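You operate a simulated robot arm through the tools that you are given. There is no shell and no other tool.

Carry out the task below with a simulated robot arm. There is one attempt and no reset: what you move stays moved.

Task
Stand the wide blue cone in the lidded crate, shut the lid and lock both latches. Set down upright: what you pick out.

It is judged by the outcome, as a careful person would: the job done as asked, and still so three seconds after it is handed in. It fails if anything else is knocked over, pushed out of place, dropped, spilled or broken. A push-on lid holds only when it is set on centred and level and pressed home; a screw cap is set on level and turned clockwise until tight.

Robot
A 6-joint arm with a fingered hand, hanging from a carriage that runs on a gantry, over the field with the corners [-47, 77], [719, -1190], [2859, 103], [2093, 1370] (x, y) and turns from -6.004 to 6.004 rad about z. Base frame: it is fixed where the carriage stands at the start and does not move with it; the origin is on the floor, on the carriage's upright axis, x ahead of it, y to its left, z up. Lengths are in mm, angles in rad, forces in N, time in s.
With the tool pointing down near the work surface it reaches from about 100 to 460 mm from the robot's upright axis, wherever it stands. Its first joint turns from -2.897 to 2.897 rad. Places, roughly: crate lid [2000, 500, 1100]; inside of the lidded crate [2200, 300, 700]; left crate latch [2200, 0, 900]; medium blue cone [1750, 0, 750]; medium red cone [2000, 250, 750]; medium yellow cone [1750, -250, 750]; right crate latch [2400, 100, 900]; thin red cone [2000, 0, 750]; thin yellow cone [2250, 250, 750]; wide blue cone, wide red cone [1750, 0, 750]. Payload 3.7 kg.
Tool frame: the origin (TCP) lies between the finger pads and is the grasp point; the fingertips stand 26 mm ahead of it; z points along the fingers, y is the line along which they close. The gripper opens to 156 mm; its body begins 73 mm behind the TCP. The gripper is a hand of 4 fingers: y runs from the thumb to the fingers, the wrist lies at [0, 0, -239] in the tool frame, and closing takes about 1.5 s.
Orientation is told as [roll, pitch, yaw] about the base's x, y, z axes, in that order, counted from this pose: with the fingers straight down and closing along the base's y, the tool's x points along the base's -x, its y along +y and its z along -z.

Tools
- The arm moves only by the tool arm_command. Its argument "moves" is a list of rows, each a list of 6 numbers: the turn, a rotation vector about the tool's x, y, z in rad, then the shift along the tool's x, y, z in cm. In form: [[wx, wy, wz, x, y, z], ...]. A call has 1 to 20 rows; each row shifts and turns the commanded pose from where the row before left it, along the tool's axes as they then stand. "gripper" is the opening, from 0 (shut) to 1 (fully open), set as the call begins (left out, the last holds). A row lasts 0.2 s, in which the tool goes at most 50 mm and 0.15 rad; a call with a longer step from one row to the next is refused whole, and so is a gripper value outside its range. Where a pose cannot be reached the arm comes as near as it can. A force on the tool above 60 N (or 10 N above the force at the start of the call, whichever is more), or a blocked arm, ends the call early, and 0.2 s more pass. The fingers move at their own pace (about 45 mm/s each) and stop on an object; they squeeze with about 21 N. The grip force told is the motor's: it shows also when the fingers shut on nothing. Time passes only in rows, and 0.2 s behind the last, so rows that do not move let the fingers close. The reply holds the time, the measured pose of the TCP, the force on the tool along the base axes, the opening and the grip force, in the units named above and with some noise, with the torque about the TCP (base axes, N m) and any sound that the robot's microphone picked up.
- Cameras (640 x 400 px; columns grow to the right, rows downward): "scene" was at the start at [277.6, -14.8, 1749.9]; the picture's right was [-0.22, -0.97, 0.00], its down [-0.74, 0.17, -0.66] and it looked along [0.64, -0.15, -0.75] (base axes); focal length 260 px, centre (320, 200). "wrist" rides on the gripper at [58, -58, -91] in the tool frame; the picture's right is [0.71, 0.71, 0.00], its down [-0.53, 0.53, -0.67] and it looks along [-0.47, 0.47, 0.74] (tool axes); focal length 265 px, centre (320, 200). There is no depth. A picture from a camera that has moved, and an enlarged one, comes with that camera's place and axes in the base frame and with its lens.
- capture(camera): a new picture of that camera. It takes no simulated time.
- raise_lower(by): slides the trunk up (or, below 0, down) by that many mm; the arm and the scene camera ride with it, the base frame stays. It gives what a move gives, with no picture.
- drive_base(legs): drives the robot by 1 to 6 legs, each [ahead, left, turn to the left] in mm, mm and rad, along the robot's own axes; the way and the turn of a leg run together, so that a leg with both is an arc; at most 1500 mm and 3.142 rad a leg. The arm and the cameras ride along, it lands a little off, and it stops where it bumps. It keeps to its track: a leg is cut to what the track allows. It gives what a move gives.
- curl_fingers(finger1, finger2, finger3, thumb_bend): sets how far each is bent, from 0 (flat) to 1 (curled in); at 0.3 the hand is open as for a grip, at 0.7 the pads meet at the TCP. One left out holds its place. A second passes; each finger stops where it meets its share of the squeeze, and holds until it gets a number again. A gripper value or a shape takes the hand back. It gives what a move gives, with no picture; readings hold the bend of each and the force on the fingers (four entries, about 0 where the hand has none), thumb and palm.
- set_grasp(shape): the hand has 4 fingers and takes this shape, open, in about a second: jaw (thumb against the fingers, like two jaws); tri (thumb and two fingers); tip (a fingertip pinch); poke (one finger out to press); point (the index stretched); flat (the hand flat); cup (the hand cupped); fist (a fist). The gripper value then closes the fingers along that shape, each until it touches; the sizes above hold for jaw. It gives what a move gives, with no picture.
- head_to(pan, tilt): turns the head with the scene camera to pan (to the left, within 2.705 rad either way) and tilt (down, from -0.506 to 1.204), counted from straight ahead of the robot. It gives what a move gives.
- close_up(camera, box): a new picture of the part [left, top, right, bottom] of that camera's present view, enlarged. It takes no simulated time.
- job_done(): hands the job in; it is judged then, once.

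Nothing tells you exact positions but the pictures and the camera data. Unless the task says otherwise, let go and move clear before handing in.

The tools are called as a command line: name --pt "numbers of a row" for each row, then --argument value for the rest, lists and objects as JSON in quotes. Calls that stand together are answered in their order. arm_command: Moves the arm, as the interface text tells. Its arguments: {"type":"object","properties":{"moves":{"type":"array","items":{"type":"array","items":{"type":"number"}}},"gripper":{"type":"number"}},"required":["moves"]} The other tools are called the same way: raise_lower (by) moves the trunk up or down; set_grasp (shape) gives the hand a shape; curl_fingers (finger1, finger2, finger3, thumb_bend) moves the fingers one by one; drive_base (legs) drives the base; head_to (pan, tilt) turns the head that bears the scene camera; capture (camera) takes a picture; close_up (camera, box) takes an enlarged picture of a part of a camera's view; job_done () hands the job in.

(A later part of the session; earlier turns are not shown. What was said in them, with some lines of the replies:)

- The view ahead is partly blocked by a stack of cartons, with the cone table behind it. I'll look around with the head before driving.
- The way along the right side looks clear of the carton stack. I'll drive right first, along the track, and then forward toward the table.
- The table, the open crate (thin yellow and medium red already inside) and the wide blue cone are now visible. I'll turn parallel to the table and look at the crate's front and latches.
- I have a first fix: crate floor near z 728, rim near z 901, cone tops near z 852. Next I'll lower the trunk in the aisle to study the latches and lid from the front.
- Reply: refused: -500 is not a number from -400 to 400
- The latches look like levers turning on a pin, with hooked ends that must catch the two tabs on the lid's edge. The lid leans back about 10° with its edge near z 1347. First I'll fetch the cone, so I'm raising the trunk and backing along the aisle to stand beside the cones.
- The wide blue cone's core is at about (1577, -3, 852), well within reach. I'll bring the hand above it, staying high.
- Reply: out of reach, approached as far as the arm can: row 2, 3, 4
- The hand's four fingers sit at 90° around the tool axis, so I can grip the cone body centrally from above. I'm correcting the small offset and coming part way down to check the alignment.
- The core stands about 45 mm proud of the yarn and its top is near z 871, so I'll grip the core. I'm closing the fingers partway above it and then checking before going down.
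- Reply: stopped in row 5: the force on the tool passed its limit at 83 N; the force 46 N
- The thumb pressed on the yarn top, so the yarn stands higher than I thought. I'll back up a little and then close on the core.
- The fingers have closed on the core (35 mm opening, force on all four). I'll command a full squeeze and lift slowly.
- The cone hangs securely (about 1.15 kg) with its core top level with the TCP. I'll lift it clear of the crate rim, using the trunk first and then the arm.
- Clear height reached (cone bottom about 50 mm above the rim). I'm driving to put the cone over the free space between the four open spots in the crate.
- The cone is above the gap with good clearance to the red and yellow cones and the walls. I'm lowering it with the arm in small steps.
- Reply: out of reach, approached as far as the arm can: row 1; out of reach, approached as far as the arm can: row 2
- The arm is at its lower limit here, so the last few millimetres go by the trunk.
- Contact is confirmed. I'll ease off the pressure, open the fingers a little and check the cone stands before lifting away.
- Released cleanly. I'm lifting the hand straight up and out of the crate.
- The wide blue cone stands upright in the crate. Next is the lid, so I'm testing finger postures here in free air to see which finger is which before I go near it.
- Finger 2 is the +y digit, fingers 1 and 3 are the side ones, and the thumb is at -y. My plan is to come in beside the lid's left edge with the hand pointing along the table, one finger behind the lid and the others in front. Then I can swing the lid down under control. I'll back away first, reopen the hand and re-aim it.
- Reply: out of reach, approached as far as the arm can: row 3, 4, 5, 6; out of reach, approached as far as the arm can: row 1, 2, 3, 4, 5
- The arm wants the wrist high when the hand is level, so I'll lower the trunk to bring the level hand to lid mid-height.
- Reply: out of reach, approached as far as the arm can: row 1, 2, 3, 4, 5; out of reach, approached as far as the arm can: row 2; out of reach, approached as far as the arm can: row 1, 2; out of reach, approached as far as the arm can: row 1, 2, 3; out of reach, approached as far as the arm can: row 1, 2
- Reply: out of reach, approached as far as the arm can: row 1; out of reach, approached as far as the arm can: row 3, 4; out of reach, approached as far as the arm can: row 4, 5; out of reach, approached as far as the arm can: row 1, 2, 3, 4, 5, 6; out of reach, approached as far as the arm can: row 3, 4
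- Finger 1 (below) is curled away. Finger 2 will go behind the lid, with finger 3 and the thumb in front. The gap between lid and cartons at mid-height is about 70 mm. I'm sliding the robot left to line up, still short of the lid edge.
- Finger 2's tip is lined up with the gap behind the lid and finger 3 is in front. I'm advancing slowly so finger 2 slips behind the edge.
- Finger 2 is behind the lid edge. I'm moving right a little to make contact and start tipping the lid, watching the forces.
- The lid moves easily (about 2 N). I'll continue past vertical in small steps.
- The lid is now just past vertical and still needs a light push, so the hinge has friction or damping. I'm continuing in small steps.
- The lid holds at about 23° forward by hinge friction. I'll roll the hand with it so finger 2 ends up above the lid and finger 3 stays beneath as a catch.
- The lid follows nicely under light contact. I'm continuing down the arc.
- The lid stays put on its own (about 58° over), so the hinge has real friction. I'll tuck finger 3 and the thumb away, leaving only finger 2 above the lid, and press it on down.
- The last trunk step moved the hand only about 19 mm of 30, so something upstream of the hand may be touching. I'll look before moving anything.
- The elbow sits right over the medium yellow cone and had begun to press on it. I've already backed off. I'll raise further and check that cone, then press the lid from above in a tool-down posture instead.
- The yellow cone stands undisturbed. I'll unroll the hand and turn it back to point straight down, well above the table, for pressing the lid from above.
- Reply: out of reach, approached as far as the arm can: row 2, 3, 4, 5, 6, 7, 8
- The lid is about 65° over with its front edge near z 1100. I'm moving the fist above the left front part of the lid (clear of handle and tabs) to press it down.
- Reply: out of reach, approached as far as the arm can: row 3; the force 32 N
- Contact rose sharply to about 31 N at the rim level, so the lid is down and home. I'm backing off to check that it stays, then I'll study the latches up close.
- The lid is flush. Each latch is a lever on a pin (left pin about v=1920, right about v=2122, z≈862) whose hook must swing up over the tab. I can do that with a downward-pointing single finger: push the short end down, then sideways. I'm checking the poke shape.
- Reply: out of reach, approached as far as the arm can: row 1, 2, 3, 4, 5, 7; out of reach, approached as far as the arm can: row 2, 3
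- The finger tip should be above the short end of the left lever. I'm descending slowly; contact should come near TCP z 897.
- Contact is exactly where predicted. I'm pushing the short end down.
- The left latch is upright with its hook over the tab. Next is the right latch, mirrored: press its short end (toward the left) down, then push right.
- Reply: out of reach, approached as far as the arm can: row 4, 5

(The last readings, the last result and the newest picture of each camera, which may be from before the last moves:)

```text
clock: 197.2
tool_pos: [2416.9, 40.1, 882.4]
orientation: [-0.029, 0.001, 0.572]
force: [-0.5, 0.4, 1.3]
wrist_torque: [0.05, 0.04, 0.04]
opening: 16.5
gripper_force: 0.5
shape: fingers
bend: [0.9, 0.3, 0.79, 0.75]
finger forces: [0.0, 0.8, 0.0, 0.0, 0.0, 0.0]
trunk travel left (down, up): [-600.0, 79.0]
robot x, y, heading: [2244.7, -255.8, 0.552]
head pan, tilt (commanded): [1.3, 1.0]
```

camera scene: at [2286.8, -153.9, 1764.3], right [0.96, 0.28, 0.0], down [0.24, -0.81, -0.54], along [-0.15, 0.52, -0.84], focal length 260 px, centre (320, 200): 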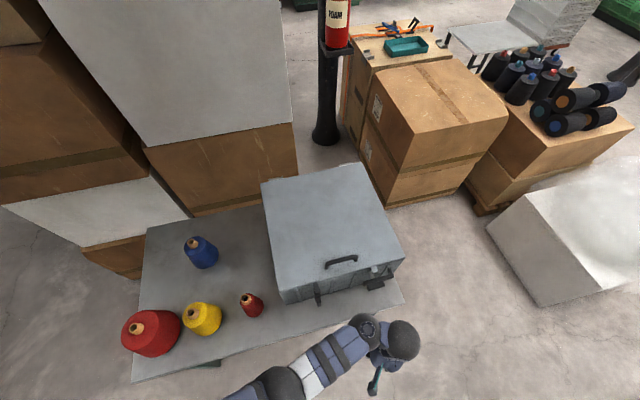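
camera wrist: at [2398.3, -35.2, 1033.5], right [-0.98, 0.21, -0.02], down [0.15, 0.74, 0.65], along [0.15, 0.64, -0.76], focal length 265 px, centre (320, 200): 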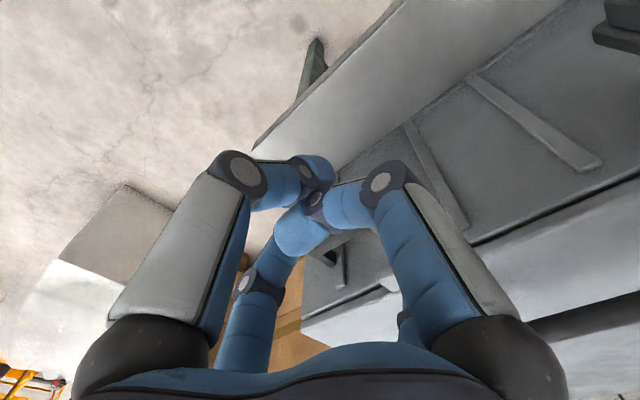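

Contact is good and the lever turns lightly. I'm continuing down and then sweeping right.

arm_command --pt "0 0 0 0 0 0.5" --pt "0 0 0 0 0 0.5" --pt "0 0 0 0 0 0.5" --pt "0 0 0 0 0 0.5" --pt "0 0 0 0 0 0.4" --pt "0 0 0 0 0 0"

arm_command --pt "0 0 0 -0.3 0 0.4" --pt "0 0 0 -0.3 0 0.4" --pt "0 0 0 -0.4 0 0.4" --pt "0 0 0 -0.4 0 0.2" --pt "0 0 0 0 0 0"

arm_command --pt "0 0 0 -0.3 0 0" --pt "0 0 0 -0.3 0 0" --pt "0 0 0 0 0 0"

capture --camera "wrist"

```text
clock: 198.6
tool_pos: [2418.1, 40.1, 859.5]
orientation: [-0.025, 0.002, 0.573]
force: [-0.2, -0.1, 1.2]
wrist_torque: [0.03, 0.02, -0.01]
opening: 16.5
gripper_force: 0.1
shape: fingers
bend: [0.9, 0.29, 0.79, 0.75]
finger forces: [0.0, 0.5, 0.0, 0.0, 0.0, 0.0]
trunk travel left (down, up): [-600.0, 79.0]
robot x, y, heading: [2246.4, -263.9, 0.556]
head pan, tilt (commanded): [1.3, 1.0]
```

```text
clock: 199.8
tool_pos: [2427.6, 47.5, 845.3]
orientation: [-0.029, 0.002, 0.572]
force: [-0.8, -0.3, 0.6]
wrist_torque: [0.06, 0.01, 0.14]
opening: 16.6
gripper_force: 0.6
shape: fingers
bend: [0.9, 0.29, 0.79, 0.75]
finger forces: [0.1, 1.5, 0.0, 0.0, 0.1, 0.1]
trunk travel left (down, up): [-600.0, 79.0]
robot x, y, heading: [2245.4, -258.7, 0.55]
head pan, tilt (commanded): [1.3, 1.0]
```

```text
clock: 200.6
tool_pos: [2432.6, 49.0, 844.9]
orientation: [-0.028, 0.005, 0.576]
force: [-7.7, -6.1, 4.9]
wrist_torque: [0.45, -0.06, 0.74]
opening: 16.8
gripper_force: 5.1
shape: fingers
bend: [0.9, 0.29, 0.79, 0.75]
finger forces: [0.0, 10.0, 0.0, 0.0, 0.0, 0.0]
trunk travel left (down, up): [-600.0, 79.0]
robot x, y, heading: [2245.5, -260.1, 0.555]
head pan, tilt (commanded): [1.3, 1.0]
```

```text
taken
camera wrist: at [2414.5, -28.4, 937.1], right [-0.98, 0.21, -0.02], down [0.15, 0.74, 0.65], along [0.15, 0.63, -0.76], focal length 265 px, centre (320, 200)
```

wrist: 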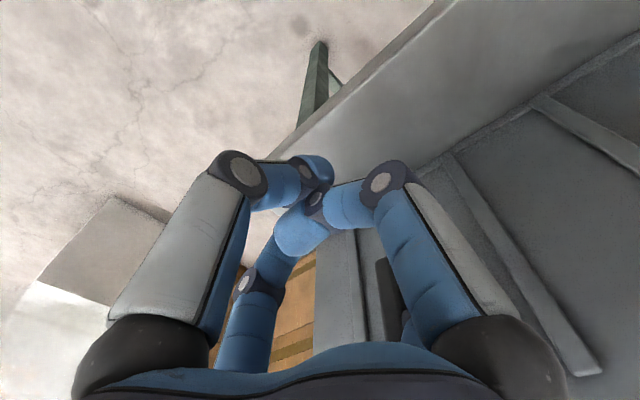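

The right lever has come up against a firm stop (about 10 N). I'm withdrawing and inspecting both latches.

arm_command --pt "0 0 0 1 0 0" --pt "0 0 0 1.5 0 0" --pt "0 0 0 0 -1.5 0" --pt "0 0 0 0 -2 -1" --pt "0 0 0 0 0 -2.5" --pt "0 0 0 0 0 -2.5" --pt "0 0 0 0 0 -2.5" --pt "0 0 0 -2 -3 0" --pt "0 0 0 -3 -3 0" --pt "0 0 0 -3 -2 0" --pt "0 0 0 0 0 0"

head_to --pan 1.7 --tilt 1.0

capture --camera "scene"

```text
clock: 203.0
tool_pos: [2541.7, -16.3, 932.9]
orientation: [-0.029, 0.002, 0.574]
force: [0.1, 0.2, 0.6]
wrist_torque: [0.01, 0.0, 0.01]
opening: 16.7
gripper_force: 0.0
shape: fingers
bend: [0.9, 0.3, 0.79, 0.75]
finger forces: [0.0, 0.1, 0.0, 0.1, 0.0, 0.0]
trunk travel left (down, up): [-600.0, 79.0]
robot x, y, heading: [2246.0, -258.6, 0.561]
head pan, tilt (commanded): [1.3, 1.0]
```

```text
clock: 203.9
tool_pos: [2540.9, -16.0, 932.4]
orientation: [-0.028, 0.002, 0.571]
force: [-1.0, 0.0, 0.3]
wrist_torque: [0.02, 0.02, 0.0]
opening: 16.7
gripper_force: 0.0
shape: fingers
bend: [0.9, 0.3, 0.79, 0.75]
finger forces: [0.0, 0.0, 0.0, 0.0, 0.0, 0.0]
trunk travel left (down, up): [-600.0, 79.0]
robot x, y, heading: [2248.6, -260.3, 0.553]
head pan, tilt (commanded): [1.7, 1.0]
```

```text
taken
camera scene: at [2372.8, -98.4, 1764.3], right [0.78, 0.63, 0.0], down [0.53, -0.65, -0.54], along [-0.34, 0.42, -0.84], focal length 260 px, centre (320, 200)
```

scene: 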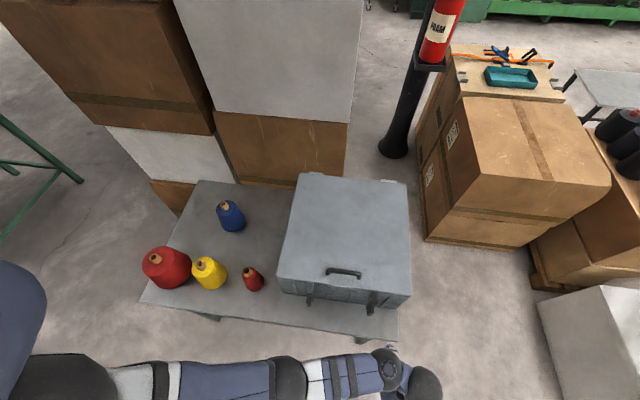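

close_up --camera "scene" --box '[270, 255, 350, 325]'

close_up --camera "scene" --box '[340, 260, 420, 330]'

```text
5.71 times, centred on (310, 290) of scene
camera zoom: at [2372.8, -98.4, 1764.3], right [0.78, 0.63, 0.0], down [0.53, -0.65, -0.54], along [-0.34, 0.42, -0.84], focal length 1486 px, centre (377, -314)
```

zoom: 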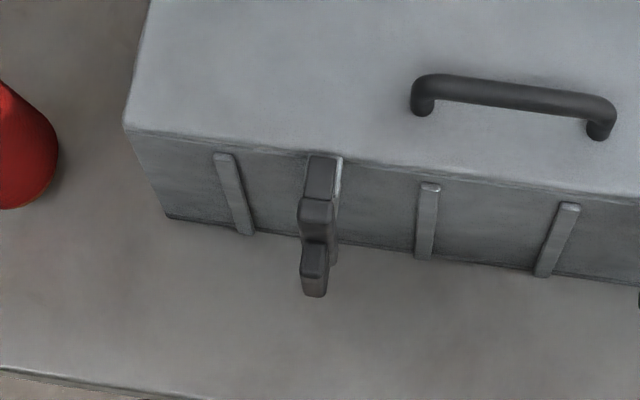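

```text
5.71 times, centred on (380, 295) of scene
camera zoom: at [2372.8, -98.4, 1764.3], right [0.78, 0.63, 0.0], down [0.53, -0.65, -0.54], along [-0.34, 0.42, -0.84], focal length 1486 px, centre (-23, -343)
```

zoom: 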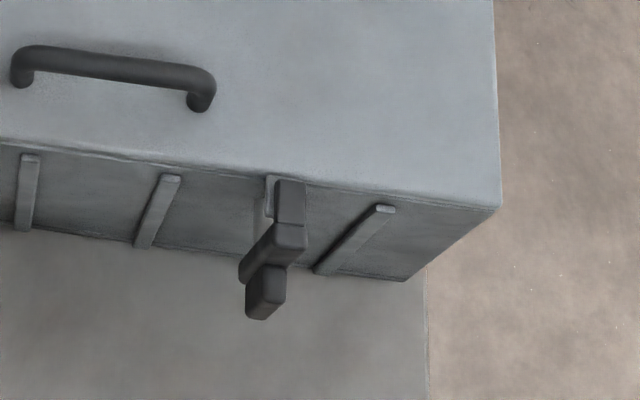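

arm_command --pt "0 0 0 0 -4 0" --pt "0 0 0 0 -4 0" --pt "0 0 0 0 -4 0" --pt "0 0 0 0 -4 0" --pt "0 0 0 0 -4 0" --pt "0 0 0 0 0 0"

raise_lower --by -400

drive_base --legs '[[30, 0, 0]]'

head_to --pan 1.6 --tilt 1.05

capture --camera "scene"

```text
clock: 205.3
tool_pos: [2649.6, -183.5, 937.7]
orientation: [-0.028, 0.003, 0.571]
force: [-0.2, 0.6, -0.7]
wrist_torque: [-0.01, 0.0, 0.02]
opening: 16.8
gripper_force: 0.1
shape: fingers
bend: [0.9, 0.3, 0.79, 0.75]
finger forces: [0.0, 0.1, 0.1, 0.0, 0.0, 0.0]
trunk travel left (down, up): [-600.0, 79.0]
robot x, y, heading: [2243.0, -258.0, 0.553]
head pan, tilt (commanded): [1.7, 1.0]
```

```text
clock: 209.1
tool_pos: [2650.0, -182.6, 538.3]
orientation: [-0.028, 0.002, 0.573]
force: [1.2, -0.2, -0.4]
wrist_torque: [-0.05, -0.02, 0.05]
opening: 16.5
gripper_force: 0.1
shape: fingers
bend: [0.9, 0.3, 0.79, 0.75]
finger forces: [0.1, 0.0, 0.0, 0.1, 0.0, 0.0]
trunk travel left (down, up): [-200.0, 479.0]
robot x, y, heading: [2245.9, -260.0, 0.556]
head pan, tilt (commanded): [1.7, 1.0]
```

```text
clock: 210.0
tool_pos: [2676.1, -167.3, 537.8]
orientation: [-0.027, 0.001, 0.572]
force: [-0.4, 1.4, 0.2]
wrist_torque: [0.03, 0.02, 0.0]
opening: 16.5
gripper_force: 0.1
shape: fingers
bend: [0.9, 0.3, 0.79, 0.75]
finger forces: [0.0, 0.1, 0.0, 0.0, 0.0, 0.1]
trunk travel left (down, up): [-200.0, 479.0]
robot x, y, heading: [2268.7, -247.7, 0.552]
head pan, tilt (commanded): [1.7, 1.0]
```

```text
clock: 210.6
tool_pos: [2675.1, -167.0, 538.7]
orientation: [-0.029, 0.002, 0.573]
force: [0.4, -0.7, 0.4]
wrist_torque: [0.0, 0.02, -0.03]
opening: 16.6
gripper_force: 0.0
shape: fingers
bend: [0.9, 0.3, 0.79, 0.75]
finger forces: [0.0, 0.0, 0.0, 0.1, 0.1, 0.0]
trunk travel left (down, up): [-200.0, 479.0]
robot x, y, heading: [2271.1, -246.1, 0.554]
head pan, tilt (commanded): [1.6, 1.051]
```

```text
taken
camera scene: at [2405.5, -81.3, 1360.8], right [0.83, 0.55, 0.0], down [0.48, -0.72, -0.5], along [-0.27, 0.41, -0.87], focal length 260 px, centre (320, 200)
```

scene: 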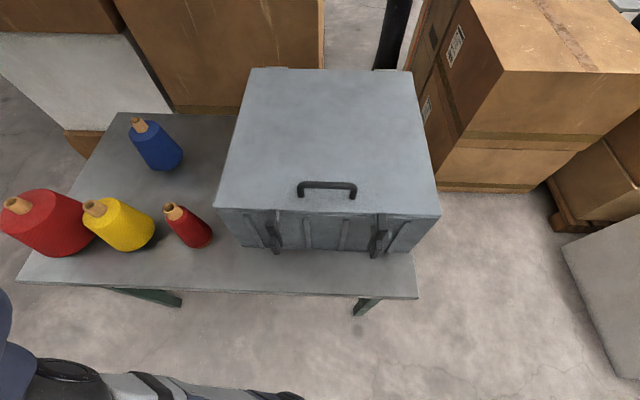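

close_up --camera "scene" --box '[240, 190, 320, 265]'

close_up --camera "scene" --box '[340, 190, 420, 265]'

```text
5.33 times, centred on (280, 228) of scene
camera zoom: at [2405.5, -81.3, 1360.8], right [0.83, 0.55, 0.0], down [0.48, -0.72, -0.5], along [-0.27, 0.41, -0.87], focal length 1387 px, centre (533, 53)
```

zoom: 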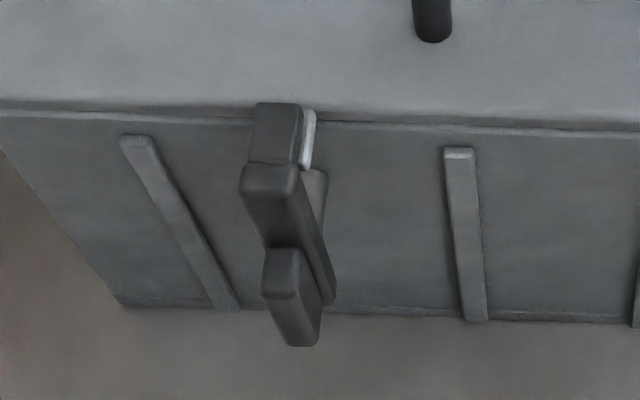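

```text
5.33 times, centred on (380, 228) of scene
camera zoom: at [2405.5, -81.3, 1360.8], right [0.83, 0.55, 0.0], down [0.48, -0.72, -0.5], along [-0.27, 0.41, -0.87], focal length 1387 px, centre (0, 53)
```

zoom: 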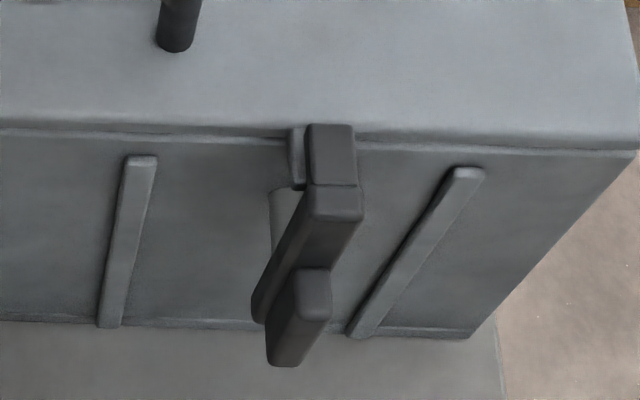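

Both hooks are over their tabs but maybe a couple of degrees short of upright. To be sure they're fully locked I'll push each one again firmly to its stop, starting with the right.

raise_lower --by 400

drive_base --legs '[[-30, 0, 0]]'

arm_command --pt "0 0 0 0.8 3.1 -0.2" --pt "0 0 0 0.8 3.1 -0.2" --pt "0 0 0 0.8 3.1 -0.2" --pt "0 0 0 0.8 3.1 -0.2" --pt "0 0 0 0.8 3.1 -0.2" --pt "0 0 0 0.8 3.1 -0.2" --pt "0 0 0 0.8 3.1 -0.2" --pt "0 0 0 0.8 3.1 -0.2" --pt "0 0 0 0 0 0"

```text
clock: 214.5
tool_pos: [2675.3, -166.9, 938.9]
orientation: [-0.028, 0.003, 0.572]
force: [-0.7, -0.3, 0.8]
wrist_torque: [-0.02, 0.02, 0.01]
opening: 16.9
gripper_force: 0.1
shape: fingers
bend: [0.9, 0.3, 0.79, 0.75]
finger forces: [0.0, 0.0, 0.1, 0.1, 0.0, 0.0]
trunk travel left (down, up): [-600.0, 79.0]
robot x, y, heading: [2269.3, -243.9, 0.557]
head pan, tilt (commanded): [1.6, 1.051]
```

```text
clock: 215.3
tool_pos: [2649.4, -183.1, 938.2]
orientation: [-0.028, 0.001, 0.571]
force: [-0.8, -0.1, -0.5]
wrist_torque: [-0.02, 0.0, 0.0]
opening: 16.8
gripper_force: 0.1
shape: fingers
bend: [0.9, 0.3, 0.79, 0.75]
finger forces: [0.1, 0.0, 0.1, 0.0, 0.0, 0.0]
trunk travel left (down, up): [-600.0, 79.0]
robot x, y, heading: [2247.0, -260.0, 0.55]
head pan, tilt (commanded): [1.6, 1.051]
```

```text
clock: 217.3
tool_pos: [2464.4, -7.0, 940.5]
orientation: [-0.026, 0.003, 0.572]
force: [-0.6, -0.5, -1.0]
wrist_torque: [0.01, 0.02, -0.01]
opening: 16.7
gripper_force: 0.1
shape: fingers
bend: [0.9, 0.3, 0.79, 0.75]
finger forces: [0.0, 0.0, 0.0, 0.1, 0.0, 0.0]
out of reach, approached as far as the arm can: row 7
trunk travel left (down, up): [-600.0, 79.0]
robot x, y, heading: [2245.0, -260.5, 0.55]
head pan, tilt (commanded): [1.6, 1.051]
```

arm_command --pt "0 0 0 0.9 1.7 0" --pt "0 0 0 0.9 1.7 0" --pt "0 0 0 0.5 1.7 0" --pt "0 0 0 0 1.6 0" --pt "0 0 0 0 0 0"

```text
clock: 218.5
tool_pos: [2407.6, 36.1, 939.3]
orientation: [-0.027, 0.0, 0.569]
force: [-0.9, -0.4, 0.2]
wrist_torque: [0.0, -0.02, 0.02]
opening: 16.9
gripper_force: 0.0
shape: fingers
bend: [0.9, 0.3, 0.79, 0.75]
finger forces: [0.0, 0.1, 0.1, 0.0, 0.0, 0.0]
trunk travel left (down, up): [-600.0, 79.0]
robot x, y, heading: [2245.9, -260.7, 0.558]
head pan, tilt (commanded): [1.6, 1.051]
```

arm_command --pt "0 0 0 0 0 1.5" --pt "0 0 0 0 0 1.5" --pt "0 0 0 0 0 1.5" --pt "0 0 0 0 0 1.5" --pt "0 0 0 0 0 1.5" --pt "0 0 0 0 0 1.9" --pt "0 0 0 0 0 0"

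arm_command --pt "0 0 0 -0.6 0 0" --pt "0 0 0 -0.6 0 0" --pt "0 0 0 -0.6 0 0" --pt "0 0 0 -0.4 0 0" --pt "0 0 0 0 0 0"

arm_command --pt "0 0 0 -0.3 0 0" --pt "0 0 0 -0.3 0 0" --pt "0 0 0 0 0 0"

```text
clock: 220.1
tool_pos: [2408.9, 33.5, 846.2]
orientation: [-0.027, 0.002, 0.57]
force: [0.9, 0.0, -0.4]
wrist_torque: [0.01, -0.01, 0.03]
opening: 16.6
gripper_force: 0.1
shape: fingers
bend: [0.9, 0.3, 0.79, 0.75]
finger forces: [0.0, 0.0, 0.0, 0.0, 0.0, 0.0]
trunk travel left (down, up): [-600.0, 79.0]
robot x, y, heading: [2248.5, -258.0, 0.548]
head pan, tilt (commanded): [1.6, 1.051]
```

```text
clock: 221.3
tool_pos: [2427.9, 46.7, 846.3]
orientation: [-0.027, 0.002, 0.573]
force: [-0.5, -0.5, 0.6]
wrist_torque: [-0.04, 0.04, 0.04]
opening: 16.5
gripper_force: 0.5
shape: fingers
bend: [0.9, 0.3, 0.79, 0.75]
finger forces: [0.1, 0.6, 0.1, 0.0, 0.1, 0.0]
trunk travel left (down, up): [-600.0, 79.0]
robot x, y, heading: [2248.3, -260.0, 0.552]
head pan, tilt (commanded): [1.6, 1.051]
```

```text
clock: 222.1
tool_pos: [2429.6, 48.4, 846.1]
orientation: [-0.028, 0.004, 0.574]
force: [-5.4, -4.3, 3.2]
wrist_torque: [0.31, -0.03, 0.55]
opening: 16.7
gripper_force: 3.8
shape: fingers
bend: [0.9, 0.3, 0.79, 0.75]
finger forces: [0.0, 7.3, 0.0, 0.1, 0.1, 0.1]
trunk travel left (down, up): [-600.0, 79.0]
robot x, y, heading: [2245.0, -261.5, 0.551]
head pan, tilt (commanded): [1.6, 1.051]
```

arm_command --pt "0 0 0 -0.4 0 0" --pt "0 0 0 -0.4 0 0" --pt "0 0 0 0 0 0"

capture --camera "wrist"

```text
clock: 222.9
tool_pos: [2437.0, 51.3, 845.5]
orientation: [-0.027, 0.006, 0.574]
force: [-10.7, -9.8, 12.5]
wrist_torque: [0.95, 0.21, 1.07]
opening: 16.9
gripper_force: 7.8
shape: fingers
bend: [0.9, 0.29, 0.79, 0.75]
finger forces: [0.1, 15.9, 0.0, 0.0, 0.0, 0.0]
trunk travel left (down, up): [-600.0, 79.0]
robot x, y, heading: [2241.4, -263.1, 0.554]
head pan, tilt (commanded): [1.6, 1.051]
```

```text
taken
camera wrist: at [2419.7, -24.9, 939.3], right [-0.98, 0.21, -0.02], down [0.15, 0.74, 0.65], along [0.15, 0.63, -0.76], focal length 265 px, centre (320, 200)
```

wrist: 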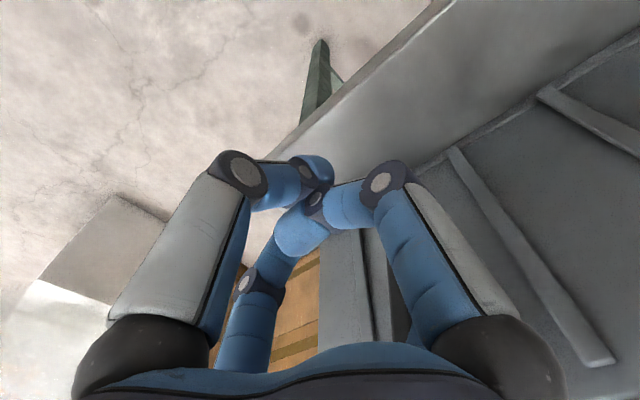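

The right latch is hard against its stop. I'm withdrawing and doing the same for the left.

arm_command --pt "0 0 0 1 0 0" --pt "0 0 0 1.5 0 0" --pt "0 0 0 0 -1.5 0" --pt "0 0 0 0 -2 -1" --pt "0 0 0 0 0 -2.5" --pt "0 0 0 0 0 -2.5" --pt "0 0 0 0 0 -2.5" --pt "0 0 0 0 -2 -0.5" --pt "0 0 0 0 0 0"

drive_base --legs '[[-120, 0, 0]]'

```text
clock: 224.9
tool_pos: [2446.7, -2.5, 937.6]
orientation: [-0.025, 0.002, 0.573]
force: [-0.2, -0.4, 0.4]
wrist_torque: [0.01, 0.02, 0.02]
opening: 16.7
gripper_force: 0.0
shape: fingers
bend: [0.9, 0.3, 0.79, 0.75]
finger forces: [0.0, 0.0, 0.0, 0.1, 0.1, 0.0]
trunk travel left (down, up): [-600.0, 79.0]
robot x, y, heading: [2244.0, -261.6, 0.554]
head pan, tilt (commanded): [1.6, 1.051]
```

```text
clock: 226.2
tool_pos: [2345.4, -67.3, 936.8]
orientation: [-0.028, 0.0, 0.57]
force: [0.2, -0.3, 0.7]
wrist_torque: [0.0, 0.0, 0.01]
opening: 16.8
gripper_force: 0.0
shape: fingers
bend: [0.9, 0.3, 0.79, 0.75]
finger forces: [0.0, 0.0, 0.0, 0.0, 0.0, 0.0]
trunk travel left (down, up): [-600.0, 79.0]
robot x, y, heading: [2144.3, -322.0, 0.557]
head pan, tilt (commanded): [1.6, 1.051]
```

arm_command --pt "0 0 0 0 1.9 0" --pt "0 0 0 0 1.9 0" --pt "0 0 0 0 1.9 0" --pt "0 0 0 0 0 0"

arm_command --pt "0 0 0 0 0 1.5" --pt "0 0 0 0 0 1.5" --pt "0 0 0 0 0 1.5" --pt "0 0 0 0 0 1.5" --pt "0 0 0 0 0 1.5" --pt "0 0 0 0 0 1.7" --pt "0 0 0 0 0 0"

```text
clock: 227.2
tool_pos: [2314.9, -19.6, 935.7]
orientation: [-0.025, 0.0, 0.572]
force: [-1.5, -0.3, 0.7]
wrist_torque: [0.02, -0.06, 0.02]
opening: 16.8
gripper_force: 0.2
shape: fingers
bend: [0.9, 0.3, 0.79, 0.75]
finger forces: [0.0, 0.0, 0.0, 0.0, 0.0, 0.1]
trunk travel left (down, up): [-600.0, 79.0]
robot x, y, heading: [2141.2, -322.9, 0.554]
head pan, tilt (commanded): [1.6, 1.051]
```

```text
clock: 228.8
tool_pos: [2316.2, -20.2, 844.8]
orientation: [-0.026, 0.0, 0.57]
force: [0.3, -0.5, -0.3]
wrist_torque: [-0.02, -0.02, -0.02]
opening: 16.6
gripper_force: 0.1
shape: fingers
bend: [0.9, 0.3, 0.79, 0.75]
finger forces: [0.0, 0.0, 0.0, 0.0, 0.1, 0.0]
trunk travel left (down, up): [-600.0, 79.0]
robot x, y, heading: [2140.0, -325.0, 0.55]
head pan, tilt (commanded): [1.6, 1.051]
```

arm_command --pt "0 0 0 0.6 0 0" --pt "0 0 0 0.6 0 0" --pt "0 0 0 0.6 0 0" --pt "0 0 0 0.5 0 0" --pt "0 0 0 0.5 0 0" --pt "0 0 0 0 0 0"

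arm_command --pt "0 0 0 0.3 0 0" --pt "0 0 0 0.3 0 0" --pt "0 0 0 0 0 0"

arm_command --pt "0 0 0 0.3 0 0" --pt "0 0 0 0.3 0 0" --pt "0 0 0 0 0 0"

```text
clock: 230.2
tool_pos: [2292.0, -36.2, 843.4]
orientation: [-0.027, 0.0, 0.571]
force: [0.0, -0.5, -0.8]
wrist_torque: [0.03, 0.04, 0.02]
opening: 16.5
gripper_force: 0.1
shape: fingers
bend: [0.9, 0.3, 0.79, 0.75]
finger forces: [0.0, 0.0, 0.0, 0.0, 0.0, 0.0]
trunk travel left (down, up): [-600.0, 79.0]
robot x, y, heading: [2144.3, -322.3, 0.553]
head pan, tilt (commanded): [1.6, 1.051]
```

```text
clock: 230.9
tool_pos: [2286.9, -39.2, 843.3]
orientation: [-0.027, 0.0, 0.57]
force: [-0.2, 0.7, -0.2]
wrist_torque: [0.02, 0.0, -0.04]
opening: 16.7
gripper_force: 0.2
shape: fingers
bend: [0.9, 0.3, 0.79, 0.75]
finger forces: [0.1, 0.2, 0.1, 0.0, 0.1, 0.0]
trunk travel left (down, up): [-600.0, 79.0]
robot x, y, heading: [2140.9, -322.2, 0.547]
head pan, tilt (commanded): [1.6, 1.051]
```

```text
clock: 231.8
tool_pos: [2283.5, -40.9, 845.1]
orientation: [-0.026, -0.001, 0.569]
force: [4.7, 2.2, -0.1]
wrist_torque: [0.04, 0.08, -0.41]
opening: 16.6
gripper_force: 2.7
shape: fingers
bend: [0.9, 0.3, 0.79, 0.75]
finger forces: [0.1, 5.2, 0.0, 0.0, 0.0, 0.0]
trunk travel left (down, up): [-600.0, 79.0]
robot x, y, heading: [2144.8, -322.4, 0.552]
head pan, tilt (commanded): [1.6, 1.051]
```

arm_command --pt "0 0 0 0.4 0 0" --pt "0 0 0 0.4 0 0" --pt "0 0 0 0 0 0"

arm_command --pt "0 0 0 -1 0 0" --pt "0 0 0 -1.8 0 0" --pt "0 0 0 0 -1.5 0" --pt "0 0 0 0 -2 -1" --pt "0 0 0 0 0 -2.5" --pt "0 0 0 0 0 -2.5" --pt "0 0 0 0 0 -2.5" --pt "0 0 0 0 -3 -0.5" --pt "0 0 0 0 -4 0" --pt "0 0 0 0 -4 0" --pt "0 0 0 0 -4 0" --pt "0 0 0 0 -4 0" --pt "0 0 0 0 -4 0" --pt "0 0 0 0 0 0"

```text
clock: 232.6
tool_pos: [2278.7, -45.7, 845.7]
orientation: [-0.025, -0.003, 0.57]
force: [12.9, 4.6, 3.8]
wrist_torque: [0.13, 0.42, -1.04]
opening: 16.7
gripper_force: 7.1
shape: fingers
bend: [0.9, 0.31, 0.79, 0.75]
finger forces: [0.0, 14.5, 0.0, 0.1, 0.0, 0.0]
trunk travel left (down, up): [-600.0, 79.0]
robot x, y, heading: [2142.3, -321.8, 0.554]
head pan, tilt (commanded): [1.6, 1.051]
```

```text
clock: 235.6
tool_pos: [2447.3, -252.9, 928.7]
orientation: [-0.024, -0.001, 0.573]
force: [0.1, 0.4, -0.3]
wrist_torque: [-0.02, 0.01, 0.01]
opening: 16.8
gripper_force: 0.0
shape: fingers
bend: [0.9, 0.3, 0.79, 0.75]
finger forces: [0.1, 0.0, 0.1, 0.1, 0.1, 0.0]
out of reach, approached as far as the arm can: row 7
trunk travel left (down, up): [-600.0, 79.0]
robot x, y, heading: [2143.2, -323.4, 0.553]
head pan, tilt (commanded): [1.6, 1.051]
```

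Both levers were pushed to about 14 N against firm stops, and the hand is clear. I'm lowering the camera in the aisle for a final inspection of the latches, the lid and the other cones.

raise_lower --by -400

drive_base --legs '[[120, 0, 0]]'

head_to --pan 1.55 --tilt 1.0

capture --camera "scene"

close_up --camera "scene" --box '[220, 170, 440, 280]'

```text
clock: 239.4
tool_pos: [2447.8, -252.5, 528.8]
orientation: [-0.026, 0.001, 0.571]
force: [-0.6, 0.1, -0.3]
wrist_torque: [0.02, 0.03, 0.03]
opening: 16.6
gripper_force: 0.1
shape: fingers
bend: [0.9, 0.3, 0.79, 0.75]
finger forces: [0.0, 0.1, 0.0, 0.1, 0.0, 0.0]
trunk travel left (down, up): [-200.0, 479.0]
robot x, y, heading: [2144.6, -323.4, 0.555]
head pan, tilt (commanded): [1.6, 1.051]
```

```text
clock: 240.6
tool_pos: [2549.6, -188.5, 529.9]
orientation: [-0.026, 0.001, 0.571]
force: [0.9, 0.1, -0.1]
wrist_torque: [-0.01, 0.02, 0.01]
opening: 16.7
gripper_force: 0.0
shape: fingers
bend: [0.9, 0.3, 0.79, 0.75]
finger forces: [0.0, 0.1, 0.1, 0.0, 0.1, 0.1]
trunk travel left (down, up): [-200.0, 479.0]
robot x, y, heading: [2243.3, -259.6, 0.553]
head pan, tilt (commanded): [1.6, 1.051]
```

```text
clock: 241.2
tool_pos: [2548.1, -188.9, 528.6]
orientation: [-0.028, 0.0, 0.571]
force: [0.4, -0.6, -0.4]
wrist_torque: [0.01, 0.0, -0.01]
opening: 16.6
gripper_force: 0.1
shape: fingers
bend: [0.9, 0.3, 0.79, 0.75]
finger forces: [0.1, 0.0, 0.0, 0.0, 0.1, 0.0]
trunk travel left (down, up): [-200.0, 479.0]
robot x, y, heading: [2246.8, -258.9, 0.551]
head pan, tilt (commanded): [1.55, 1.0]
```

```text
taken
camera scene: at [2380.5, -93.0, 1364.2], right [0.86, 0.51, 0.0], down [0.43, -0.72, -0.54], along [-0.27, 0.47, -0.84], focal length 260 px, centre (320, 200)
```

scene: 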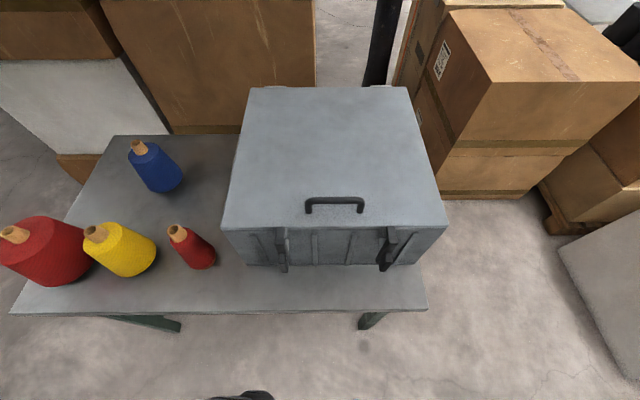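

```text
2.91 times, centred on (330, 225) of scene
camera zoom: at [2380.5, -93.0, 1364.2], right [0.86, 0.51, 0.0], down [0.43, -0.72, -0.54], along [-0.27, 0.47, -0.84], focal length 757 px, centre (291, 127)
```

zoom: 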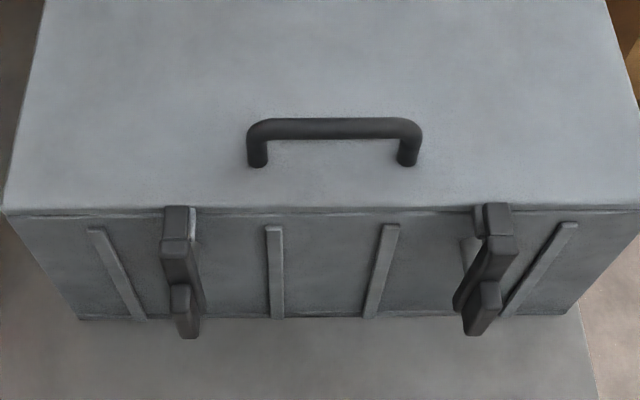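

close_up --camera "scene" --box '[360, 215, 430, 280]'

close_up --camera "scene" --box '[250, 215, 320, 280]'

```text
6.15 times, centred on (395, 248) of scene
camera zoom: at [2380.5, -93.0, 1364.2], right [0.86, 0.51, 0.0], down [0.43, -0.72, -0.54], along [-0.27, 0.47, -0.84], focal length 1601 px, centre (-142, -92)
```

zoom: 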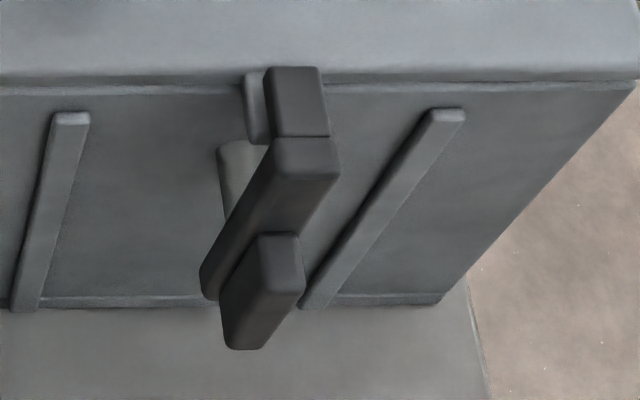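

```text
6.15 times, centred on (285, 248) of scene
camera zoom: at [2380.5, -93.0, 1364.2], right [0.86, 0.51, 0.0], down [0.43, -0.72, -0.54], along [-0.27, 0.47, -0.84], focal length 1601 px, centre (535, -92)
```

zoom: 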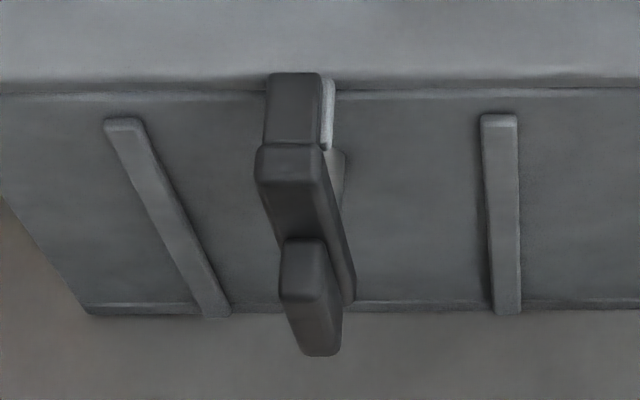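

close_up --camera "scene" --box '[0, 120, 230, 300]'

```text
2.22 times, centred on (115, 210) of scene
camera zoom: at [2380.5, -93.0, 1364.2], right [0.86, 0.51, 0.0], down [0.43, -0.72, -0.54], along [-0.27, 0.47, -0.84], focal length 578 px, centre (776, 178)
```

zoom: 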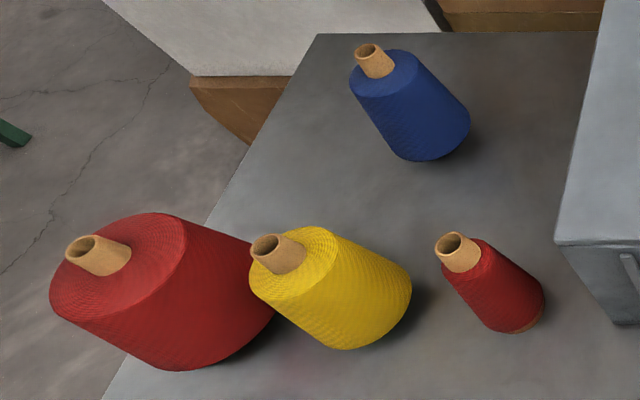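

The lid is flush, both latches stand upright with their hooks over the tabs, and all the other cones are upright and in place. The hand is clear, so I'm handing in.

job_done

```text
The job is handed in.
```

The wide blue cone is standing upright in the crate, the lid is shut, and both latches are locked with their hooks over the lid tabs. I handed the job in; no verdict has come back yet.

- **Cone:** it stands in the free space among the printed spots, clear of the red and yellow cones and the walls. It fits under the lid with about 10 mm to spare. I couldn't see inside once the lid was closed.
- **Lid:** it sits flush on the crate rim all along the front edge. I pressed it down until it met firm resistance.
- **Latches:** I turned each lever upright and pushed it against its stop a second time with about 14 N. Neither moved back.

While the lid was coming down, the robot's elbow briefly pressed on the medium yellow cone. I backed off, and it was still upright and in place within what I could measure from the pictures. The other cones on the table also look undisturbed.
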